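You operate a simulated robot arm through the tools that you are given. There is no shell and no other tool. Be economical: measure what you need, move in short steps, check, and stop when the job is done.

Carry out the task below with a simulated robot arm. There is one attempt and no reset: what you move stays moved.

TASK
Put the white egg and the green dumpling on the wooden tray.

It is judged by the outcome, as a careful person would: the job done as asked, and still so three seconds after it is handed in. It fails if anything else is knocked over, pushed out of place, dropped, spilled or broken.

THE ROBOT
A 6-joint arm with a two-finger parallel gripper, fixed in place. Base frame: the origin is at the foot of the arm, x ahead of it, y to its left, z up; the work surface is at about z = 0. Lengths are in cm, angles in degrees, forces in N, time in s.
With the tool pointing down near the work surface it reaches from about 18 to 46 cm from the base axis. Its first joint turns from -70.0 to 70.0 degrees. Payload 1.9 kg.
Tool frame: the origin (TCP) lies between the finger pads and is the grasp point; the fingertips stand 2.3 cm ahead of it; z points along the fingers, y is the line along which they close. The gripper opens to 9.4 cm. The fingers are 3.8 cm wide and 1 cm thick; the gripper's body (5.4 by 9.6 cm) begins 3.9 cm behind the TCP.
Orientation is that of the tool frame in the base frame, as a unit quaternion [x, y, z, w]. With the fingers straight down and closing along the base's y, the tool's x points along the base's -x, its y along +y and its z along -z.

THE INTERFACE
- The arm moves only by the tool servo_tool. Its argument "commands" is a list that holds one entry, the list of rows, each a list of 7 numbers: the shift along the base's x, y, z in units of 40 mm (1.0 is 40 mm), then the turn, a rotation vector about the base's x, y, z in units of 4 degrees (1.0 is 4 degrees), then the closure, from 0 (fully open) to 1 (shut). In form: [[[x, y, z, rx, ry, rz, claw], ...]]. A call has 1 to 20 rows; each row shifts and turns the commanded pose from where the row before left it. A call with a number of a shift or a turn outside -1 to 1 is refused whole. A row lasts 0.2 s, in which the tool goes at most 5 cm and 8.6 degrees; a call with a longer step from one row to the next is refused whole, and so is a gripper value outside its range. A pose out of reach is approached as far as the arm can. The call stops where the force on the tool passes 40 N (or 10 N more than at its start, if that is more) or the arm is blocked; 0.2 s more then pass. The fingers move at their own pace (about 10.8 cm/s each) and stop on an object; they squeeze with about 31 N. The grip force told is the motor's: it shows also when the fingers shut on nothing. Time passes only in rows, and 0.2 s behind the last, so rows that do not move let the fingers close. It gives the time, the measured TCP pose, the force on the tool (base axes), the opening and the grip force at its end, in the units of the frame above (readings bear some noise), and new pictures: "pictures" is both (left out), scene, wrist or none.
- Cameras (640 x 400 px; columns grow to the right, rows downward): "scene" is fixed at [4.72, 30.29, 42.63]; the picture's right is [-0.86, -0.52, 0.00], its down [-0.28, 0.46, -0.85] and it looks along [0.44, -0.72, -0.53] (base axes); focal length 224 px, centre (320, 200). "wrist" rides on the gripper at [-3.9, 0, -4.4] in the tool frame; the picture's right is [0.00, -1.00, 0.00], its down [0.97, 0.00, -0.24] and it looks along [0.24, 0.00, 0.97] (tool axes); focal length 218 px, centre (320, 200).
- probe_pixels(camera, pixels): for up to 12 pixels [column, row] of the newest picture of that camera ("zoom" is the newest enlarged one), the place [x, y, z] in the base frame of the surface seen there, good to about 0.2 cm. No time passes.
- zoom(camera, box): a new picture of the part [left, top, right, bottom] of that camera's present view, enlarged. No time passes.
- job_done(): hands the job in; it is judged then, once.

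Work in short steps. Measure before you move; look again where a grasp or a placing could have gone wrong, and mend it. You have 60 turns and 120 pictures in all, the two below and enlarged ones among them. Open the gripper and draw the arm clear of the work before you hand the job in, unless the task says otherwise; then end with one line.

The tools are called as a command line: name --argument value ..., lists and objects as JSON in quotes. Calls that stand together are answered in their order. servo_tool: Moves the arm, as the interface text tells. Its arguments: {"type":"object","properties":{"commands":{"type":"array","items":{"type":"array","items":{"type":"array","items":{"type":"number"}}}},"pictures":{"type":"string","enum":["both","scene","wrist","none"]}},"required":["commands"]} The other tools are called the same way: probe_pixels (camera, pixels) gives the place of the surface under pixels of a picture; zoom (camera, box) takes an enlarged picture of a part of a camera's view; job_done () hands the job in.

At the start:

```text
t: 0.0
tcp_pos: [24.15, -12.4, 33.01]
ee_rot: [0.001, 1.0, 0.001, 0.001]
contact_force: [-0.5, 0.1, -0.5]
width: 9.4
finger_force: 0.0
```

scene: 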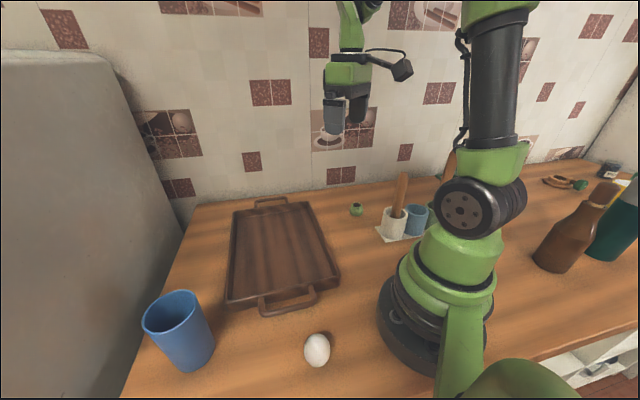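
wrist: 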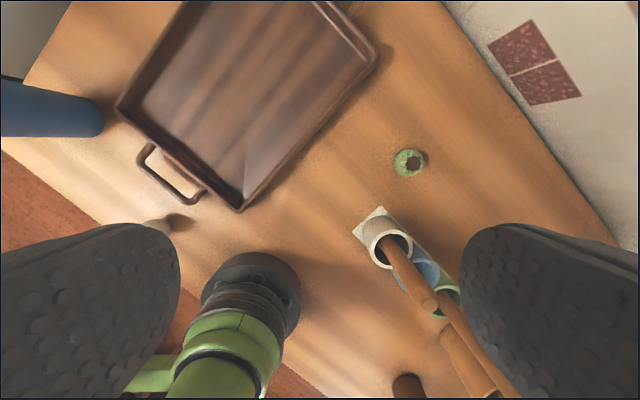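

The egg is at scene (317,350), the dumpling at (356,209), and the tray around (280,255). I'll probe all of these.

probe_pixels --camera "scene" --pixels '[[317, 345], [308, 350], [327, 350], [317, 365], [356, 205], [356, 212], [235, 212], [307, 205], [338, 280], [228, 302], [280, 250], [290, 308]]'

zoom --camera "scene" --box '[210, 170, 450, 390]'

probe_pixels --camera "wrist" --pixels '[[408, 162], [396, 162], [424, 162], [408, 150], [408, 175], [375, 210], [240, 208], [120, 105], [372, 50]]'

```text
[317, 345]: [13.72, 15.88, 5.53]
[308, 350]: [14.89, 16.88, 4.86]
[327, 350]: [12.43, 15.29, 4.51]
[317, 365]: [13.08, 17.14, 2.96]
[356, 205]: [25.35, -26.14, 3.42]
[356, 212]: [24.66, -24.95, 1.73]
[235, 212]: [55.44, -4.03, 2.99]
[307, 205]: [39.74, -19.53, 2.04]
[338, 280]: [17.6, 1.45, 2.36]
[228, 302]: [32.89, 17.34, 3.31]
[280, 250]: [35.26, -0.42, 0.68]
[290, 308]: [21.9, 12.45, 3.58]
```

```text
1.82 times, centred on (330, 280) of scene
```

zoom: 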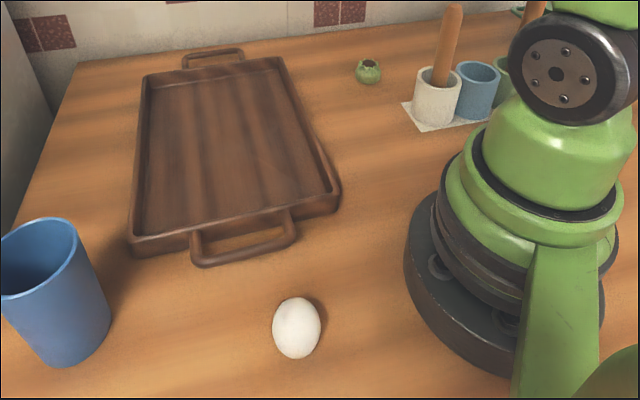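

```text
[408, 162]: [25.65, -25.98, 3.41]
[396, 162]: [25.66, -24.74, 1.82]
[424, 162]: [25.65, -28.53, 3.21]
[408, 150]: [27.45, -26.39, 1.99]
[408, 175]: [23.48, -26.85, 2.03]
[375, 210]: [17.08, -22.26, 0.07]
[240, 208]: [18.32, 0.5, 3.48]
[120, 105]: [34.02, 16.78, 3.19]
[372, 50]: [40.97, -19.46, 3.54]
```

The dumpling is near (25.5, -26.5) and the egg near (13.3, 15.8). Next I check the utensils' height and the wall near the dumpling.

probe_pixels --camera "wrist" --pixels '[[430, 304], [395, 262], [385, 228], [425, 270], [452, 310], [500, 385], [535, 70], [470, 60], [590, 220], [408, 390]]'

probe_pixels --camera "scene" --pixels '[[404, 175], [395, 215], [386, 212], [418, 208], [330, 185], [380, 180], [447, 152]]'

zoom --camera "wrist" --box '[330, 120, 530, 400]'

```text
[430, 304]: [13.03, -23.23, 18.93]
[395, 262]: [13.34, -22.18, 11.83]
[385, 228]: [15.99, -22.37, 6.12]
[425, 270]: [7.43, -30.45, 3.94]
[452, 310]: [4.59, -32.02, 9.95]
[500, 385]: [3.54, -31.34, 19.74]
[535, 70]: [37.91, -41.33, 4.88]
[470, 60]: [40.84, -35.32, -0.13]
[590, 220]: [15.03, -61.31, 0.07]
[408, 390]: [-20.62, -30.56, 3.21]
```

```text
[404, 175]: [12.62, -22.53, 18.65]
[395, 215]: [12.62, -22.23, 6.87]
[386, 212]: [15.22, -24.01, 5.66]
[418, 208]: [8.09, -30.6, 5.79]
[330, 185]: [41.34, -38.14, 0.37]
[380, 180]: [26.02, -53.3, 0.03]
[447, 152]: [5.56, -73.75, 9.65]
```

```text
1.43 times, centred on (430, 260) of wrist
```

zoom: 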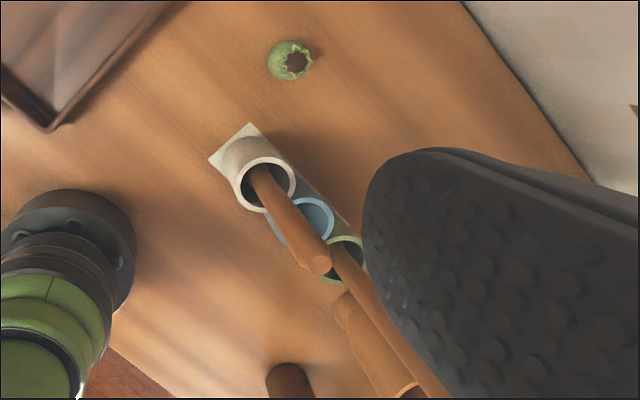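

Handle top is at (13, -23, 19), about 6 cm off the arm's line at azimuth -46°. I move above the dumpling high up, then descend to z≈12 and look.

servo_tool --commands '[[[0.085, -0.88, 0, 0, 0, 0, 0], [0.085, -0.88, 0, 0, 0, 0, 0], [0.085, -0.88, 0, 0, 0, 0, 0], [0.085, -0.88, 0, 0, 0, 0, 0], [0, 0, -0.875, 0, 0, 0, 0], [0, 0, -0.875, 0, 0, 0, 0], [0, 0, -0.875, 0, 0, 0, 0], [0, 0, -0.875, 0, 0, 0, 0], [0, 0, -0.875, 0, 0, 0, 0], [0, 0, -0.875, 0, 0, 0, 0], [0, 0, 0, 0, 0, 0, 0]]]'

```text
t: 2.4
tcp_pos: [25.64, -26.29, 11.95]
ee_rot: [0.0, 1.0, 0.0, 0.001]
contact_force: [0.1, -0.7, -0.5]
width: 9.4
finger_force: 0.1
```

scene: 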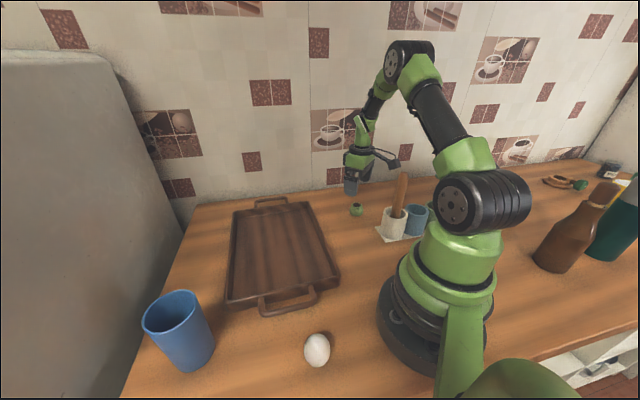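
wrist: 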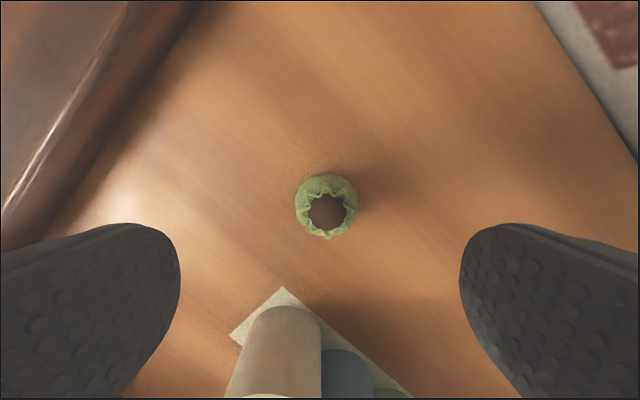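

The dumpling is centred at wrist (326,207). A part of the gripper sticks out at scene (395,162) close to the spoon handle, so I check the clearance.

zoom --camera "scene" --box '[310, 90, 450, 250]'

probe_pixels --camera "scene" --pixels '[[393, 163], [385, 158], [403, 175], [360, 160], [351, 190], [375, 150]]'

probe_pixels --camera "wrist" --pixels '[[326, 207], [298, 203], [355, 203], [326, 180], [326, 234], [285, 330]]'

```text
2.50 times, centred on (380, 170) of scene
```

zoom: 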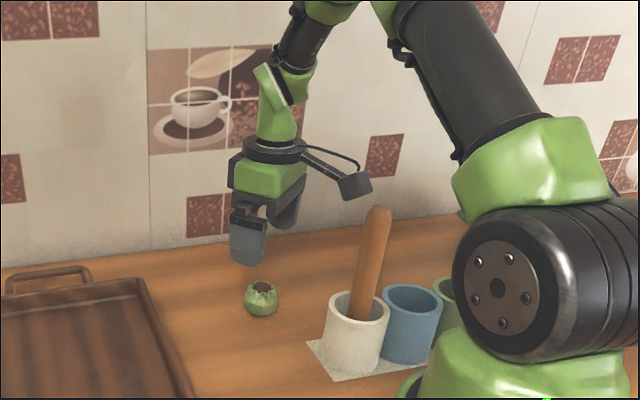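

```text
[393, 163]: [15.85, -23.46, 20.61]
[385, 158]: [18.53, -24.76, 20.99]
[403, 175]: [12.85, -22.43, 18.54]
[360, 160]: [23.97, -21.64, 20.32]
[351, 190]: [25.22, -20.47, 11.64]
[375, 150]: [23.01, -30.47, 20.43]
```

```text
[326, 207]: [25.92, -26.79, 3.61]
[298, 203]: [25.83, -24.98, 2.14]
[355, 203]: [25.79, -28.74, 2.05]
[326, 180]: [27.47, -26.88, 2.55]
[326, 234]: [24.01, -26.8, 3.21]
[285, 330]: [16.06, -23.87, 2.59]
```

A bracket sticks out 10 cm toward the spoon and would hit it on descent. I turn the tool by -60° about z so that it points toward free space, and centre on (25.9, -26.8).

servo_tool --commands '[[[0.05, -0.12, 0, 0, 0, -1, 0], [0, 0, 0, 0, 0, -1, 0], [0, 0, 0, 0, 0, -1, 0], [0, 0, 0, 0, 0, -1, 0], [0, 0, 0, 0, 0, -1, 0], [0, 0, 0, 0, 0, -1, 0], [0, 0, 0, 0, 0, -1, 0], [0, 0, 0, 0, 0, -1, 0], [0, 0, 0, 0, 0, -1, 0], [0, 0, 0, 0, 0, -1, 0], [0, 0, 0, 0, 0, -1, 0], [0, 0, 0, 0, 0, -1, 0], [0, 0, 0, 0, 0, -1, 0], [0, 0, 0, 0, 0, -1, 0], [0, 0, 0, 0, 0, -1, 0], [0, 0, 0, 0, 0, 0, 0]]]'

zoom --camera "scene" --box '[310, 90, 450, 250]'

```text
t: 5.8
tcp_pos: [25.75, -26.95, 11.92]
ee_rot: [0.501, 0.866, 0.0, 0.001]
contact_force: [0.6, 0.8, -1.2]
width: 9.4
finger_force: 0.0
```

scene: 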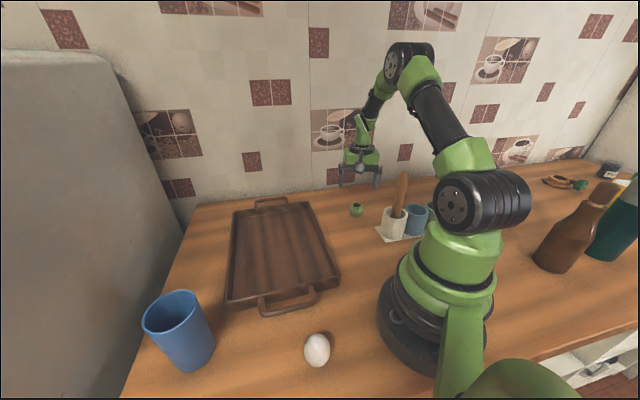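
wrist: 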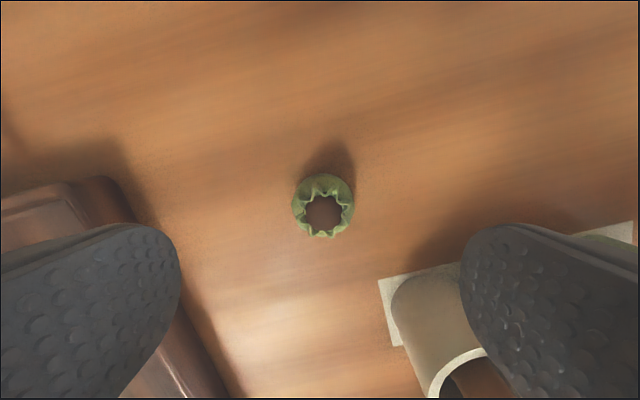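

```text
2.50 times, centred on (380, 170) of scene
```

zoom: 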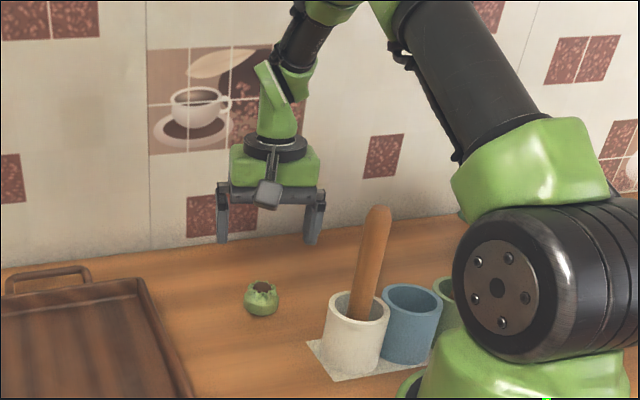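

The bracket is clear now and the dumpling is centred at wrist (323,207). I descend to z≈2.6 with the fingers half opened.

servo_tool --commands '[[[0.03, 0, -0.5, 0, 0, 0, 0.25], [0, 0, -0.5, 0, 0, 0, 0.25], [0, 0, -0.5, 0, 0, 0, 0.25], [0, 0, -0.5, 0, 0, 0, 0.25], [0, 0, -0.32, 0, 0, 0, 0.25], [0, 0, 0, 0, 0, 0, 0.25]]]'

zoom --camera "scene" --box '[310, 110, 430, 250]'

```text
t: 7.2
tcp_pos: [25.96, -26.92, 2.73]
ee_rot: [0.501, 0.866, -0.001, 0.001]
contact_force: [-0.1, 0.1, -0.1]
width: 7.05
finger_force: 0.0
```

scene: 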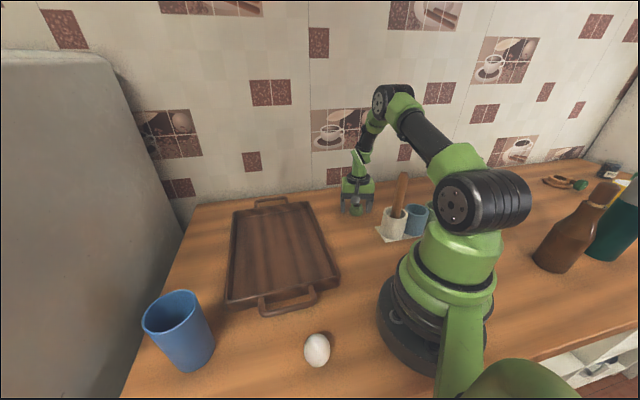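
wrist: 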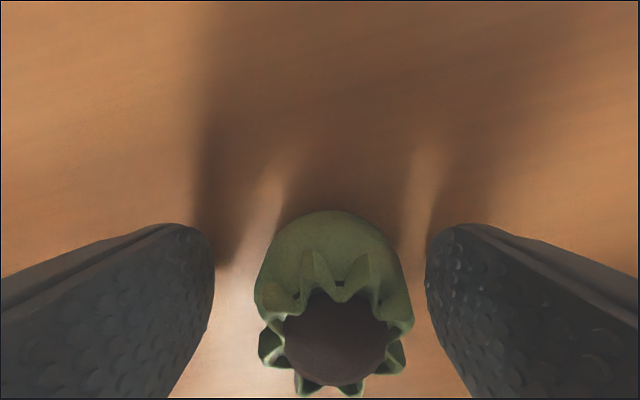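

```text
2.86 times, centred on (370, 180) of scene
```

zoom: 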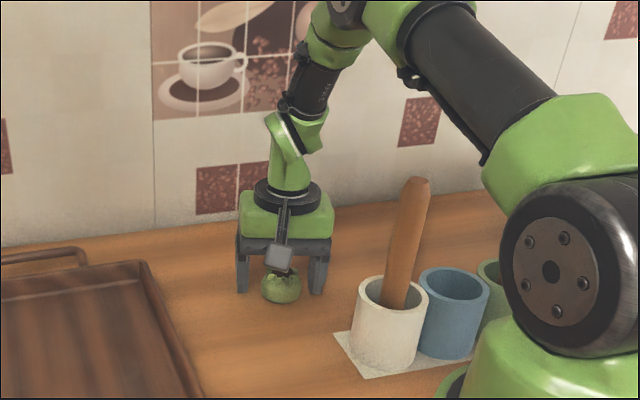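

The dumpling sits between the pads at the TCP. I close and lift slightly.

servo_tool --commands '[[[0, 0, 0, 0, 0, 0, 0.6], [0, 0, 0, 0, 0, 0, 1], [0, 0, 0, 0, 0, 0, 1], [0, 0, 0, 0, 0, 0, 1], [0, 0, 0.4, 0, 0, 0, 1], [0, 0, 0.8, 0, 0, 0, 1], [0, 0, 0, 0, 0, 0, 1]]]'

```text
t: 8.8
tcp_pos: [25.81, -26.86, 7.55]
ee_rot: [0.5, 0.866, -0.001, 0.001]
contact_force: [0.0, -1.2, -0.1]
width: 4.37
finger_force: 5.9
```

scene: 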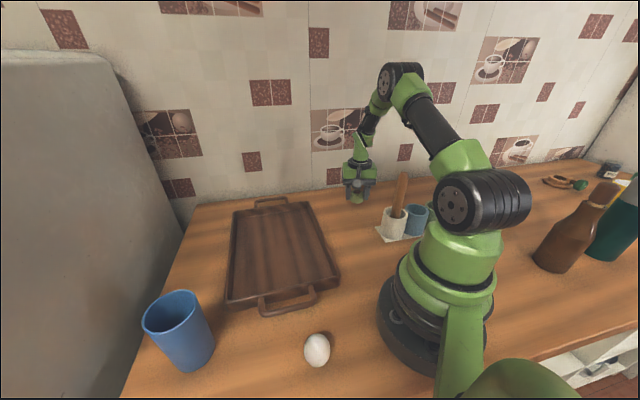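
wrist: 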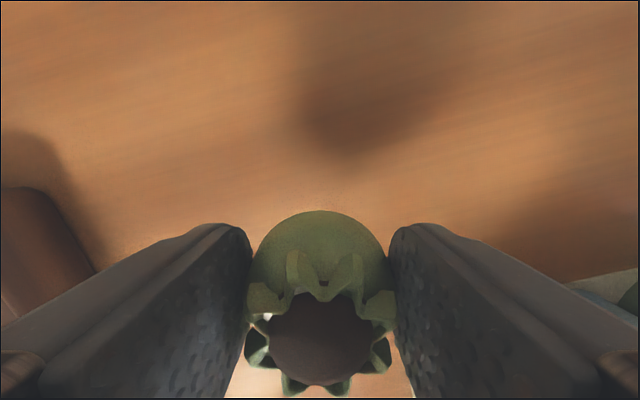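

Dumpling is held (4.37 cm). I carry it over the tray to about (37, -5) and lower near the surface.

servo_tool --commands '[[[0, 0, 0.8, 0, 0, 0, 1], [0, 0, 0.8, 0, 0, 0, 1], [0.467, 0.912, 0, 0, 0, 0, 1], [0.467, 0.912, 0, 0, 0, 0, 1], [0.467, 0.912, 0, 0, 0, 0, 1], [0.467, 0.912, 0, 0, 0, 0, 1], [0.467, 0.912, 0, 0, 0, 0, 1], [0.467, 0.912, 0, 0, 0, 0, 1], [0, 0, -0.7, 0, 0, 0, 1], [0, 0, -0.7, 0, 0, 0, 1], [0, 0, -0.7, 0, 0, 0, 1], [0, 0, 0, 0, 0, 0, 1]]]'

zoom --camera "scene" --box '[190, 140, 390, 330]'

```text
t: 11.4
tcp_pos: [37.13, -5.07, 5.56]
ee_rot: [0.501, 0.866, 0.0, 0.001]
contact_force: [0.4, 0.5, -0.4]
width: 4.42
finger_force: 6.2
```

scene: 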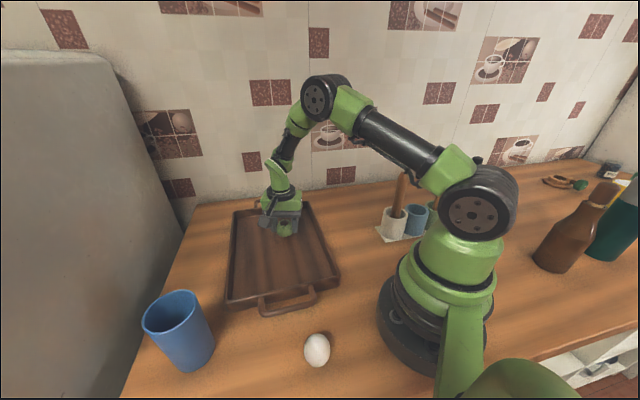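
wrist: 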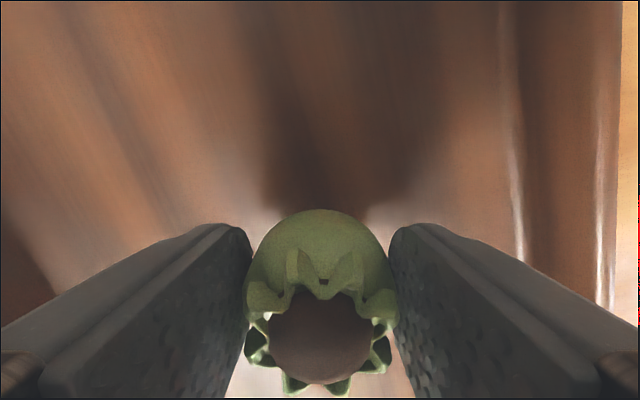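

```text
2.11 times, centred on (290, 235) of scene
```

zoom: 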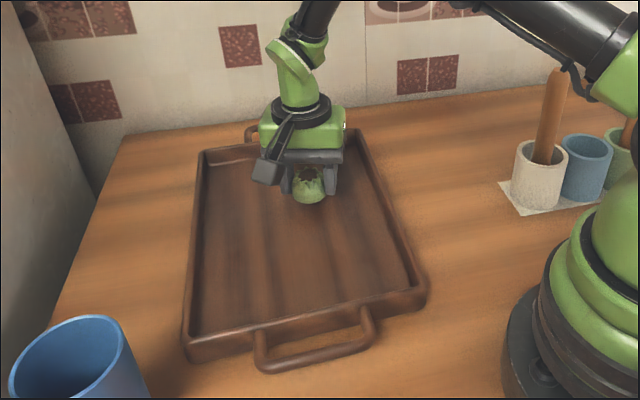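

Over the tray at z 5.56. I lower gently to 3.5, checking the force before release.

servo_tool --commands '[[[0, 0, -0.2, 0, 0, 0, 1], [0, 0, -0.15, 0, 0, 0, 1], [0, 0, -0.1, 0, 0, 0, 1], [0, 0, -0.05, 0, 0, 0, 1], [0, 0, 0, 0, 0, 0, 1]]]' --pictures "wrist"

```text
t: 12.6
tcp_pos: [37.14, -5.1, 3.54]
ee_rot: [0.5, 0.866, 0.0, 0.0]
contact_force: [-1.5, 0.8, 4.3]
width: 4.42
finger_force: 5.4
```

wrist: 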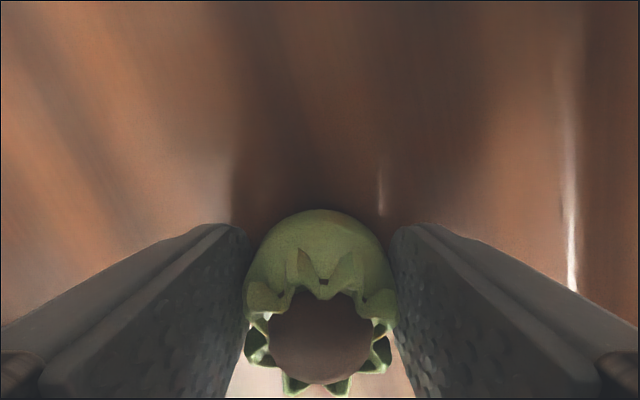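

The upward force of 4.3 N shows the dumpling is on the tray. I release and rise.

servo_tool --commands '[[[0, 0, 0, 0, 0, 0, 0.4], [0, 0, 0, 0, 0, 0, 0.25], [0, 0, 0, 0, 0, 0, 0.25], [0, 0, 0.5, 0, 0, 0, 0.25], [0, 0, 0.8, 0, 0, 0, 0.25], [0, 0, 0.8, 0, 0, 0, 0.25], [0, 0, 0.8, 0, 0, 0, 0.25], [0, 0, 0, 0, 0, 0, 0.25]]]'

```text
t: 14.4
tcp_pos: [37.06, -5.02, 15.13]
ee_rot: [0.5, 0.866, 0.0, 0.001]
contact_force: [-0.3, 0.3, 0.0]
width: 7.03
finger_force: 0.1
```

scene: 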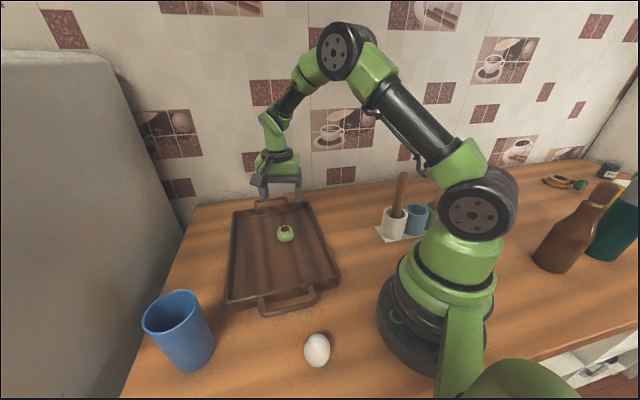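
wrist: 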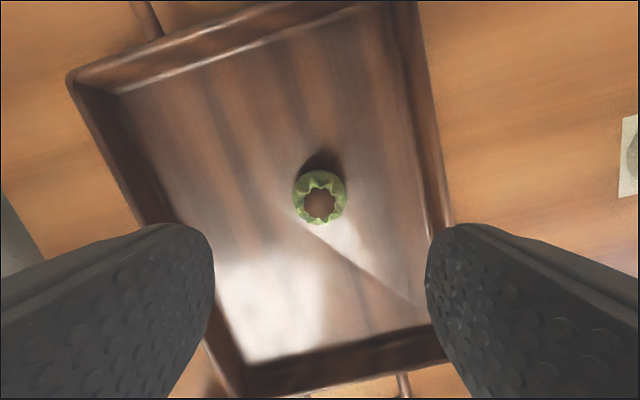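

Dumpling stands in the tray. I measure the egg's surroundings before going there: blue cup, tray handle and arm base.

probe_pixels --camera "scene" --pixels '[[262, 312], [316, 295], [300, 305], [185, 300], [212, 350], [380, 320], [385, 340], [317, 335], [317, 350], [306, 350], [328, 350], [317, 366]]'

zoom --camera "scene" --box '[270, 300, 370, 390]'

```text
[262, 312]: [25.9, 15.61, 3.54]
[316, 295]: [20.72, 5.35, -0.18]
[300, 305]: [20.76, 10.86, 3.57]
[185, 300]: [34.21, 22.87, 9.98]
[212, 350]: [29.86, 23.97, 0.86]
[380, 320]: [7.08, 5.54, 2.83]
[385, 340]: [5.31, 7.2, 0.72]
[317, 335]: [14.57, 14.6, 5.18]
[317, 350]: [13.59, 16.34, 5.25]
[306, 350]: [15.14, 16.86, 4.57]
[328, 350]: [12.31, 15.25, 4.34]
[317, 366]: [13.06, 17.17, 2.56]
```

```text
4.44 times, centred on (320, 345) of scene
```

zoom: 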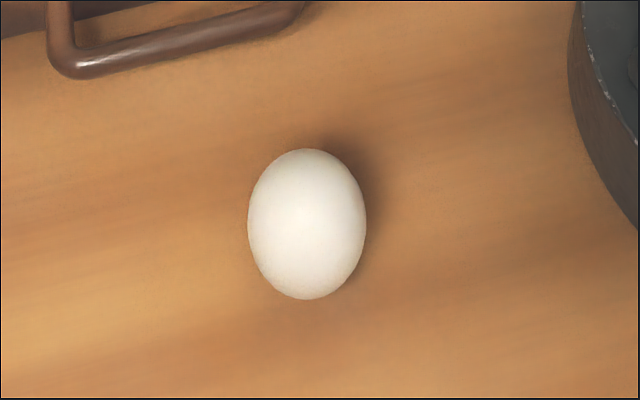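

Egg centre ≈ (14, 15.3), about 5.5 high; handle and cup are clear of it. I move above it at z≈15.

servo_tool --commands '[[[-0.72, 0.634, 0, 0, 0, 0, 0.1], [-0.72, 0.634, 0, 0, 0, 0, 0.1], [-0.72, 0.634, 0, 0, 0, 0, 0.1], [-0.72, 0.634, 0, 0, 0, 0, 0.1], [-0.72, 0.634, 0, 0, 0, 0, 0.1], [-0.72, 0.634, 0, 0, 0, 0, 0.1], [-0.72, 0.634, 0, 0, 0, 0, 0.1], [-0.72, 0.634, 0, 0, 0, 0, 0.1], [0, 0, 0, 0, 0, 0, 0.1]]]'

```text
t: 16.4
tcp_pos: [14.04, 15.19, 15.21]
ee_rot: [0.501, 0.866, 0.0, 0.001]
contact_force: [-0.1, -0.9, 0.3]
width: 8.5
finger_force: 0.0
```

scene: 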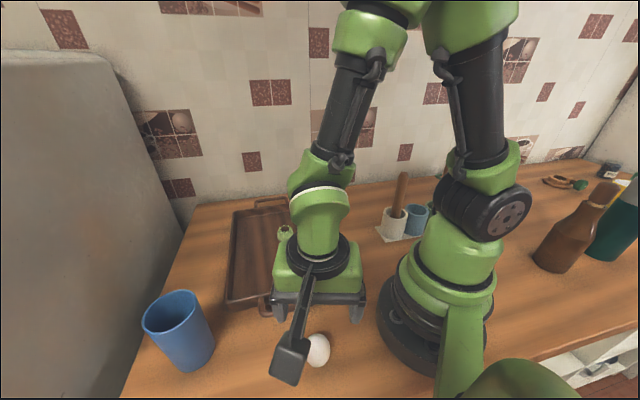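
wrist: 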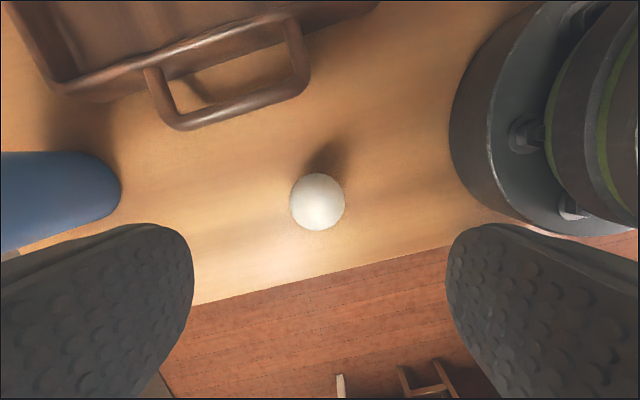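

The egg is upright, centred at wrist (317,201), within 0.4 cm of the TCP axis. I correct and descend to z≈3.

servo_tool --commands '[[[0.01, 0.08, -0.5, 0, 0, 0, 0.2], [0, 0, -0.5, 0, 0, 0, 0.2], [0, 0, -0.5, 0, 0, 0, 0.2], [0, 0, -0.5, 0, 0, 0, 0.2], [0, 0, -0.5, 0, 0, 0, 0.2], [0, 0, -0.5, 0, 0, 0, 0.2], [0, 0, 0, 0, 0, 0, 0.2]]]'

```text
t: 18.0
tcp_pos: [14.05, 15.59, 3.08]
ee_rot: [0.501, 0.866, -0.001, 0.001]
contact_force: [0.0, 0.6, -0.2]
width: 7.52
finger_force: 0.1
```

scene: 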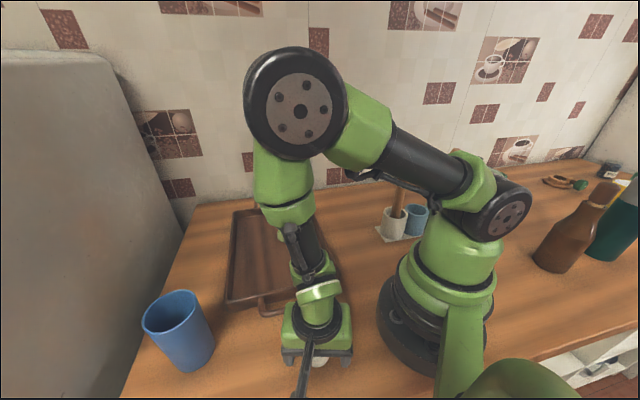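
wrist: 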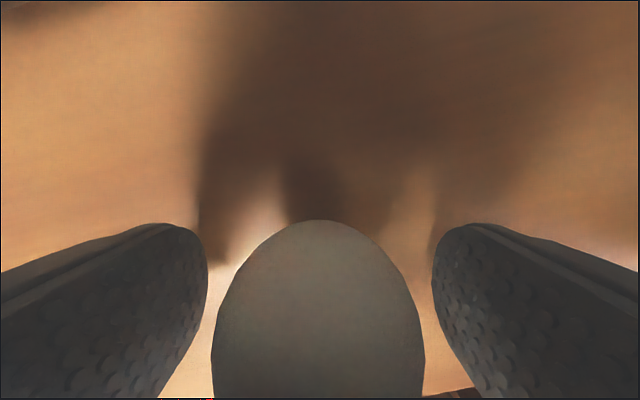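

Egg centred between the pads. I close gently (to a target just below its width) and check.

servo_tool --commands '[[[0, 0, 0, 0, 0, 0, 0.4], [0, 0, 0, 0, 0, 0, 0.5], [0, 0, 0, 0, 0, 0, 0.6], [0, 0, 0, 0, 0, 0, 0.65], [0, 0, 0, 0, 0, 0, 0.65]]]' --pictures "wrist"

```text
t: 19.2
tcp_pos: [14.11, 15.5, 3.12]
ee_rot: [0.501, 0.866, 0.0, 0.001]
contact_force: [0.6, 0.1, -0.3]
width: 4.1
finger_force: 8.5
```

wrist: 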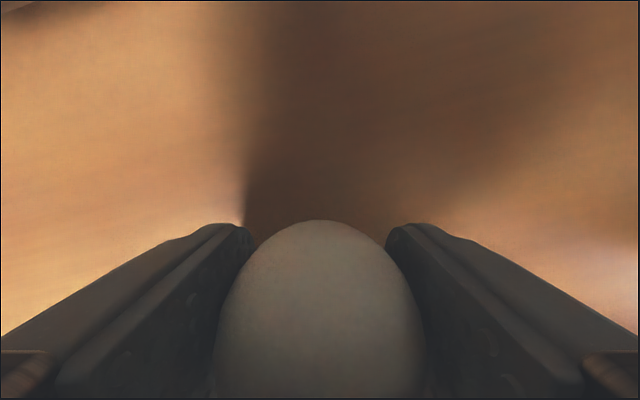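

Egg gripped at 4.1 cm. I lift it and carry it over the tray to about (31, 3).

servo_tool --commands '[[[0, 0, 0.2, 0, 0, 0, 0.65], [0, 0, 0.5, 0, 0, 0, 0.65], [0, 0, 0.8, 0, 0, 0, 0.65], [0, 0, 0.8, 0, 0, 0, 0.65], [0.3, -0.22, 0, 0, 0, 0, 0.65], [0.65, -0.48, 0, 0, 0, 0, 0.65], [0.65, -0.48, 0, 0, 0, 0, 0.65], [0.65, -0.48, 0, 0, 0, 0, 0.65], [0.65, -0.48, 0, 0, 0, 0, 0.65], [0.65, -0.48, 0, 0, 0, 0, 0.65], [0.65, -0.48, 0, 0, 0, 0, 0.65], [0, 0, -0.5, 0, 0, 0, 0.65], [0, 0, -0.5, 0, 0, 0, 0.65], [0, 0, -0.4, 0, 0, 0, 0.65], [0, 0, 0, 0, 0, 0, 0.65]]]'

zoom --camera "scene" --box '[200, 170, 380, 330]'

```text
t: 22.4
tcp_pos: [30.88, 3.18, 6.62]
ee_rot: [0.501, 0.865, 0.0, 0.0]
contact_force: [0.4, -0.2, -1.0]
width: 4.05
finger_force: 9.0
```

scene: 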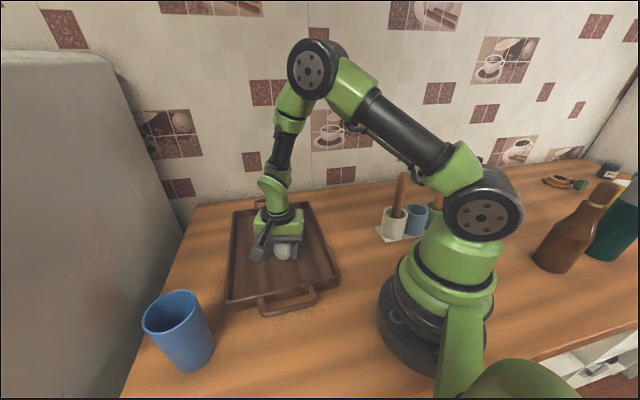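
wrist: 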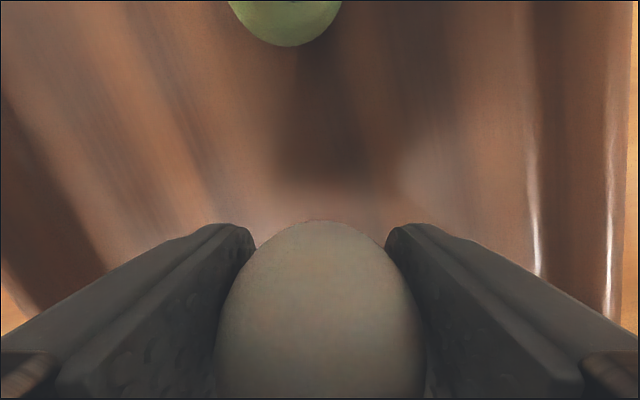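

```text
2.50 times, centred on (290, 250) of scene
```

zoom: 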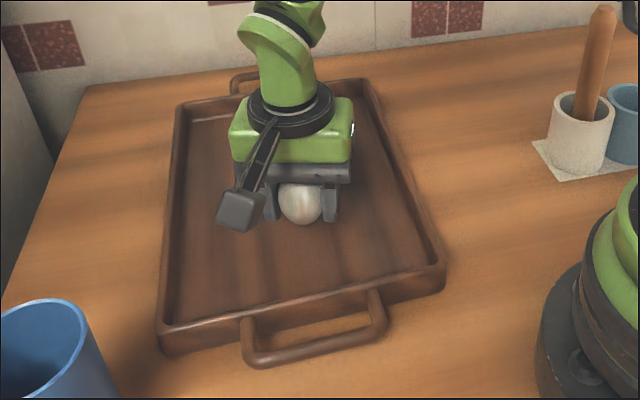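

Held at z 6.62; contact expected near z 3.85. I lower gently.

servo_tool --commands '[[[0, 0, -0.3, 0, 0, 0, 0.65], [0, 0, -0.2, 0, 0, 0, 0.65], [0, 0, -0.12, 0, 0, 0, 0.65], [0, 0, -0.06, 0, 0, 0, 0.65], [0, 0, 0, 0, 0, 0, 0.65]]]' --pictures "none"

```text
t: 23.6
tcp_pos: [30.95, 3.18, 3.99]
ee_rot: [0.5, 0.866, 0.001, 0.001]
contact_force: [1.2, -0.2, -0.4]
width: 4.05
finger_force: 8.8
```

No contact yet at z 3.99; I lower in tiny steps.

servo_tool --commands '[[[0, 0, -0.03, 0, 0, 0, 0.65], [0, 0, -0.02, 0, 0, 0, 0.65], [0, 0, 0, 0, 0, 0, 0.65]]]' --pictures "none"

```text
t: 24.4
tcp_pos: [30.99, 3.17, 3.73]
ee_rot: [0.501, 0.865, 0.0, 0.001]
contact_force: [0.6, 0.4, 7.9]
width: 4.03
finger_force: 9.2
```

Contact (7.9 N). I ease up a hair, open slowly and check.

servo_tool --commands '[[[0, 0, 0.02, 0, 0, 0, 0.65], [0, 0, 0, 0, 0, 0, 0.56], [0, 0, 0, 0, 0, 0, 0.5], [0, 0, 0, 0, 0, 0, 0.4], [0, 0, 0, 0, 0, 0, 0.25], [0, 0, 0, 0, 0, 0, 0.25]]]'

```text
t: 25.8
tcp_pos: [30.9, 3.23, 3.85]
ee_rot: [0.5, 0.866, -0.001, 0.001]
contact_force: [0.1, 1.0, 0.1]
width: 7.06
finger_force: 0.0
```

scene: 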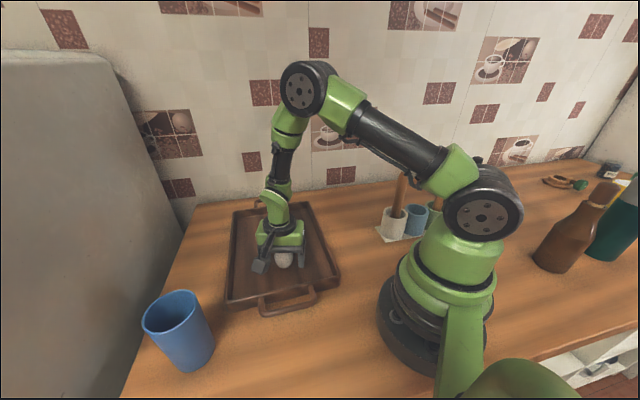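
wrist: 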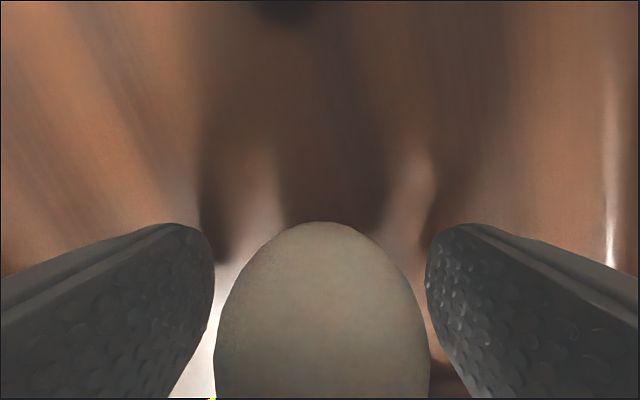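

The egg stands still. I open a little more, rise straight up, then wait and look.

servo_tool --commands '[[[0, 0, 0, 0, 0, 0, 0.1], [0, 0, 0.3, 0, 0, 0, 0.1], [0, 0, 0.6, 0, 0, 0, 0.1], [0, 0, 0.8, 0, 0, 0, 0], [0, 0, 0.8, 0, 0, 0, 0], [0, 0, 0.8, 0, 0, 0, 0], [0, 0, 0.8, 0, 0, 0, 0], [0, 0, 0.8, 0, 0, 0, 0], [0, 0, 0, 0, 0, 0, 0], [0, 0, 0, 0, 0, 0, 0], [0, 0, 0, 0, 0, 0, 0], [0, 0, 0, 0, 0, 0, 0], [0, 0, 0, 0, 0, 0, 0], [0, 0, 0, 0, 0, 0, 0]]]'

zoom --camera "scene" --box '[200, 170, 380, 330]'

```text
t: 28.8
tcp_pos: [30.98, 3.25, 23.52]
ee_rot: [0.501, 0.866, 0.0, 0.002]
contact_force: [0.7, -0.4, -0.6]
width: 9.41
finger_force: 0.0
```

scene: 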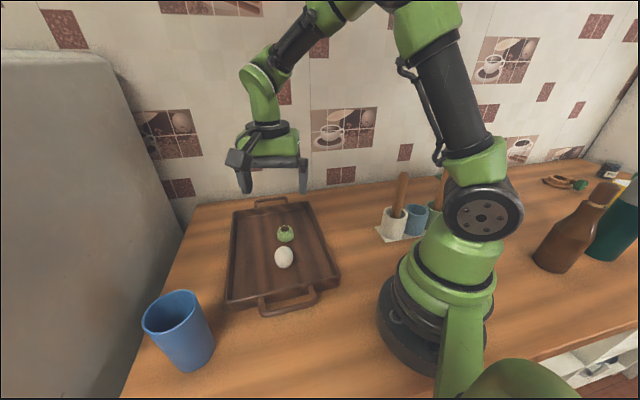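
wrist: 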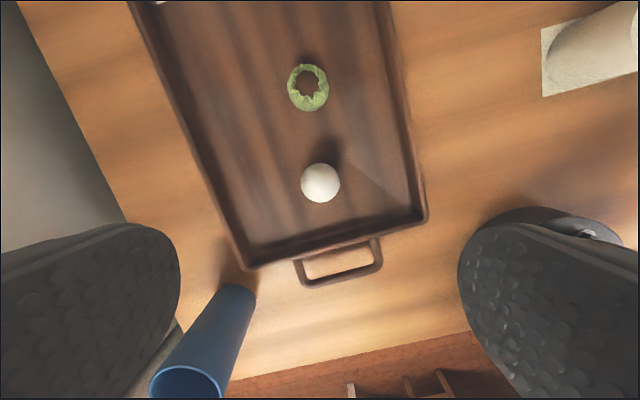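

```text
2.50 times, centred on (290, 250) of scene
```

zoom: 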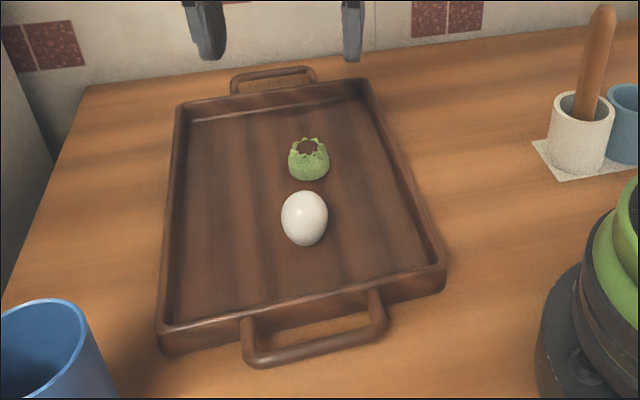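

Both items rest on the tray, the gripper is open and clear, and nothing else has moved.

job_done

```text
The job is handed in.
```

The white egg and the green dumpling are both standing on the wooden tray. The gripper is open and clear, and nothing else was moved.
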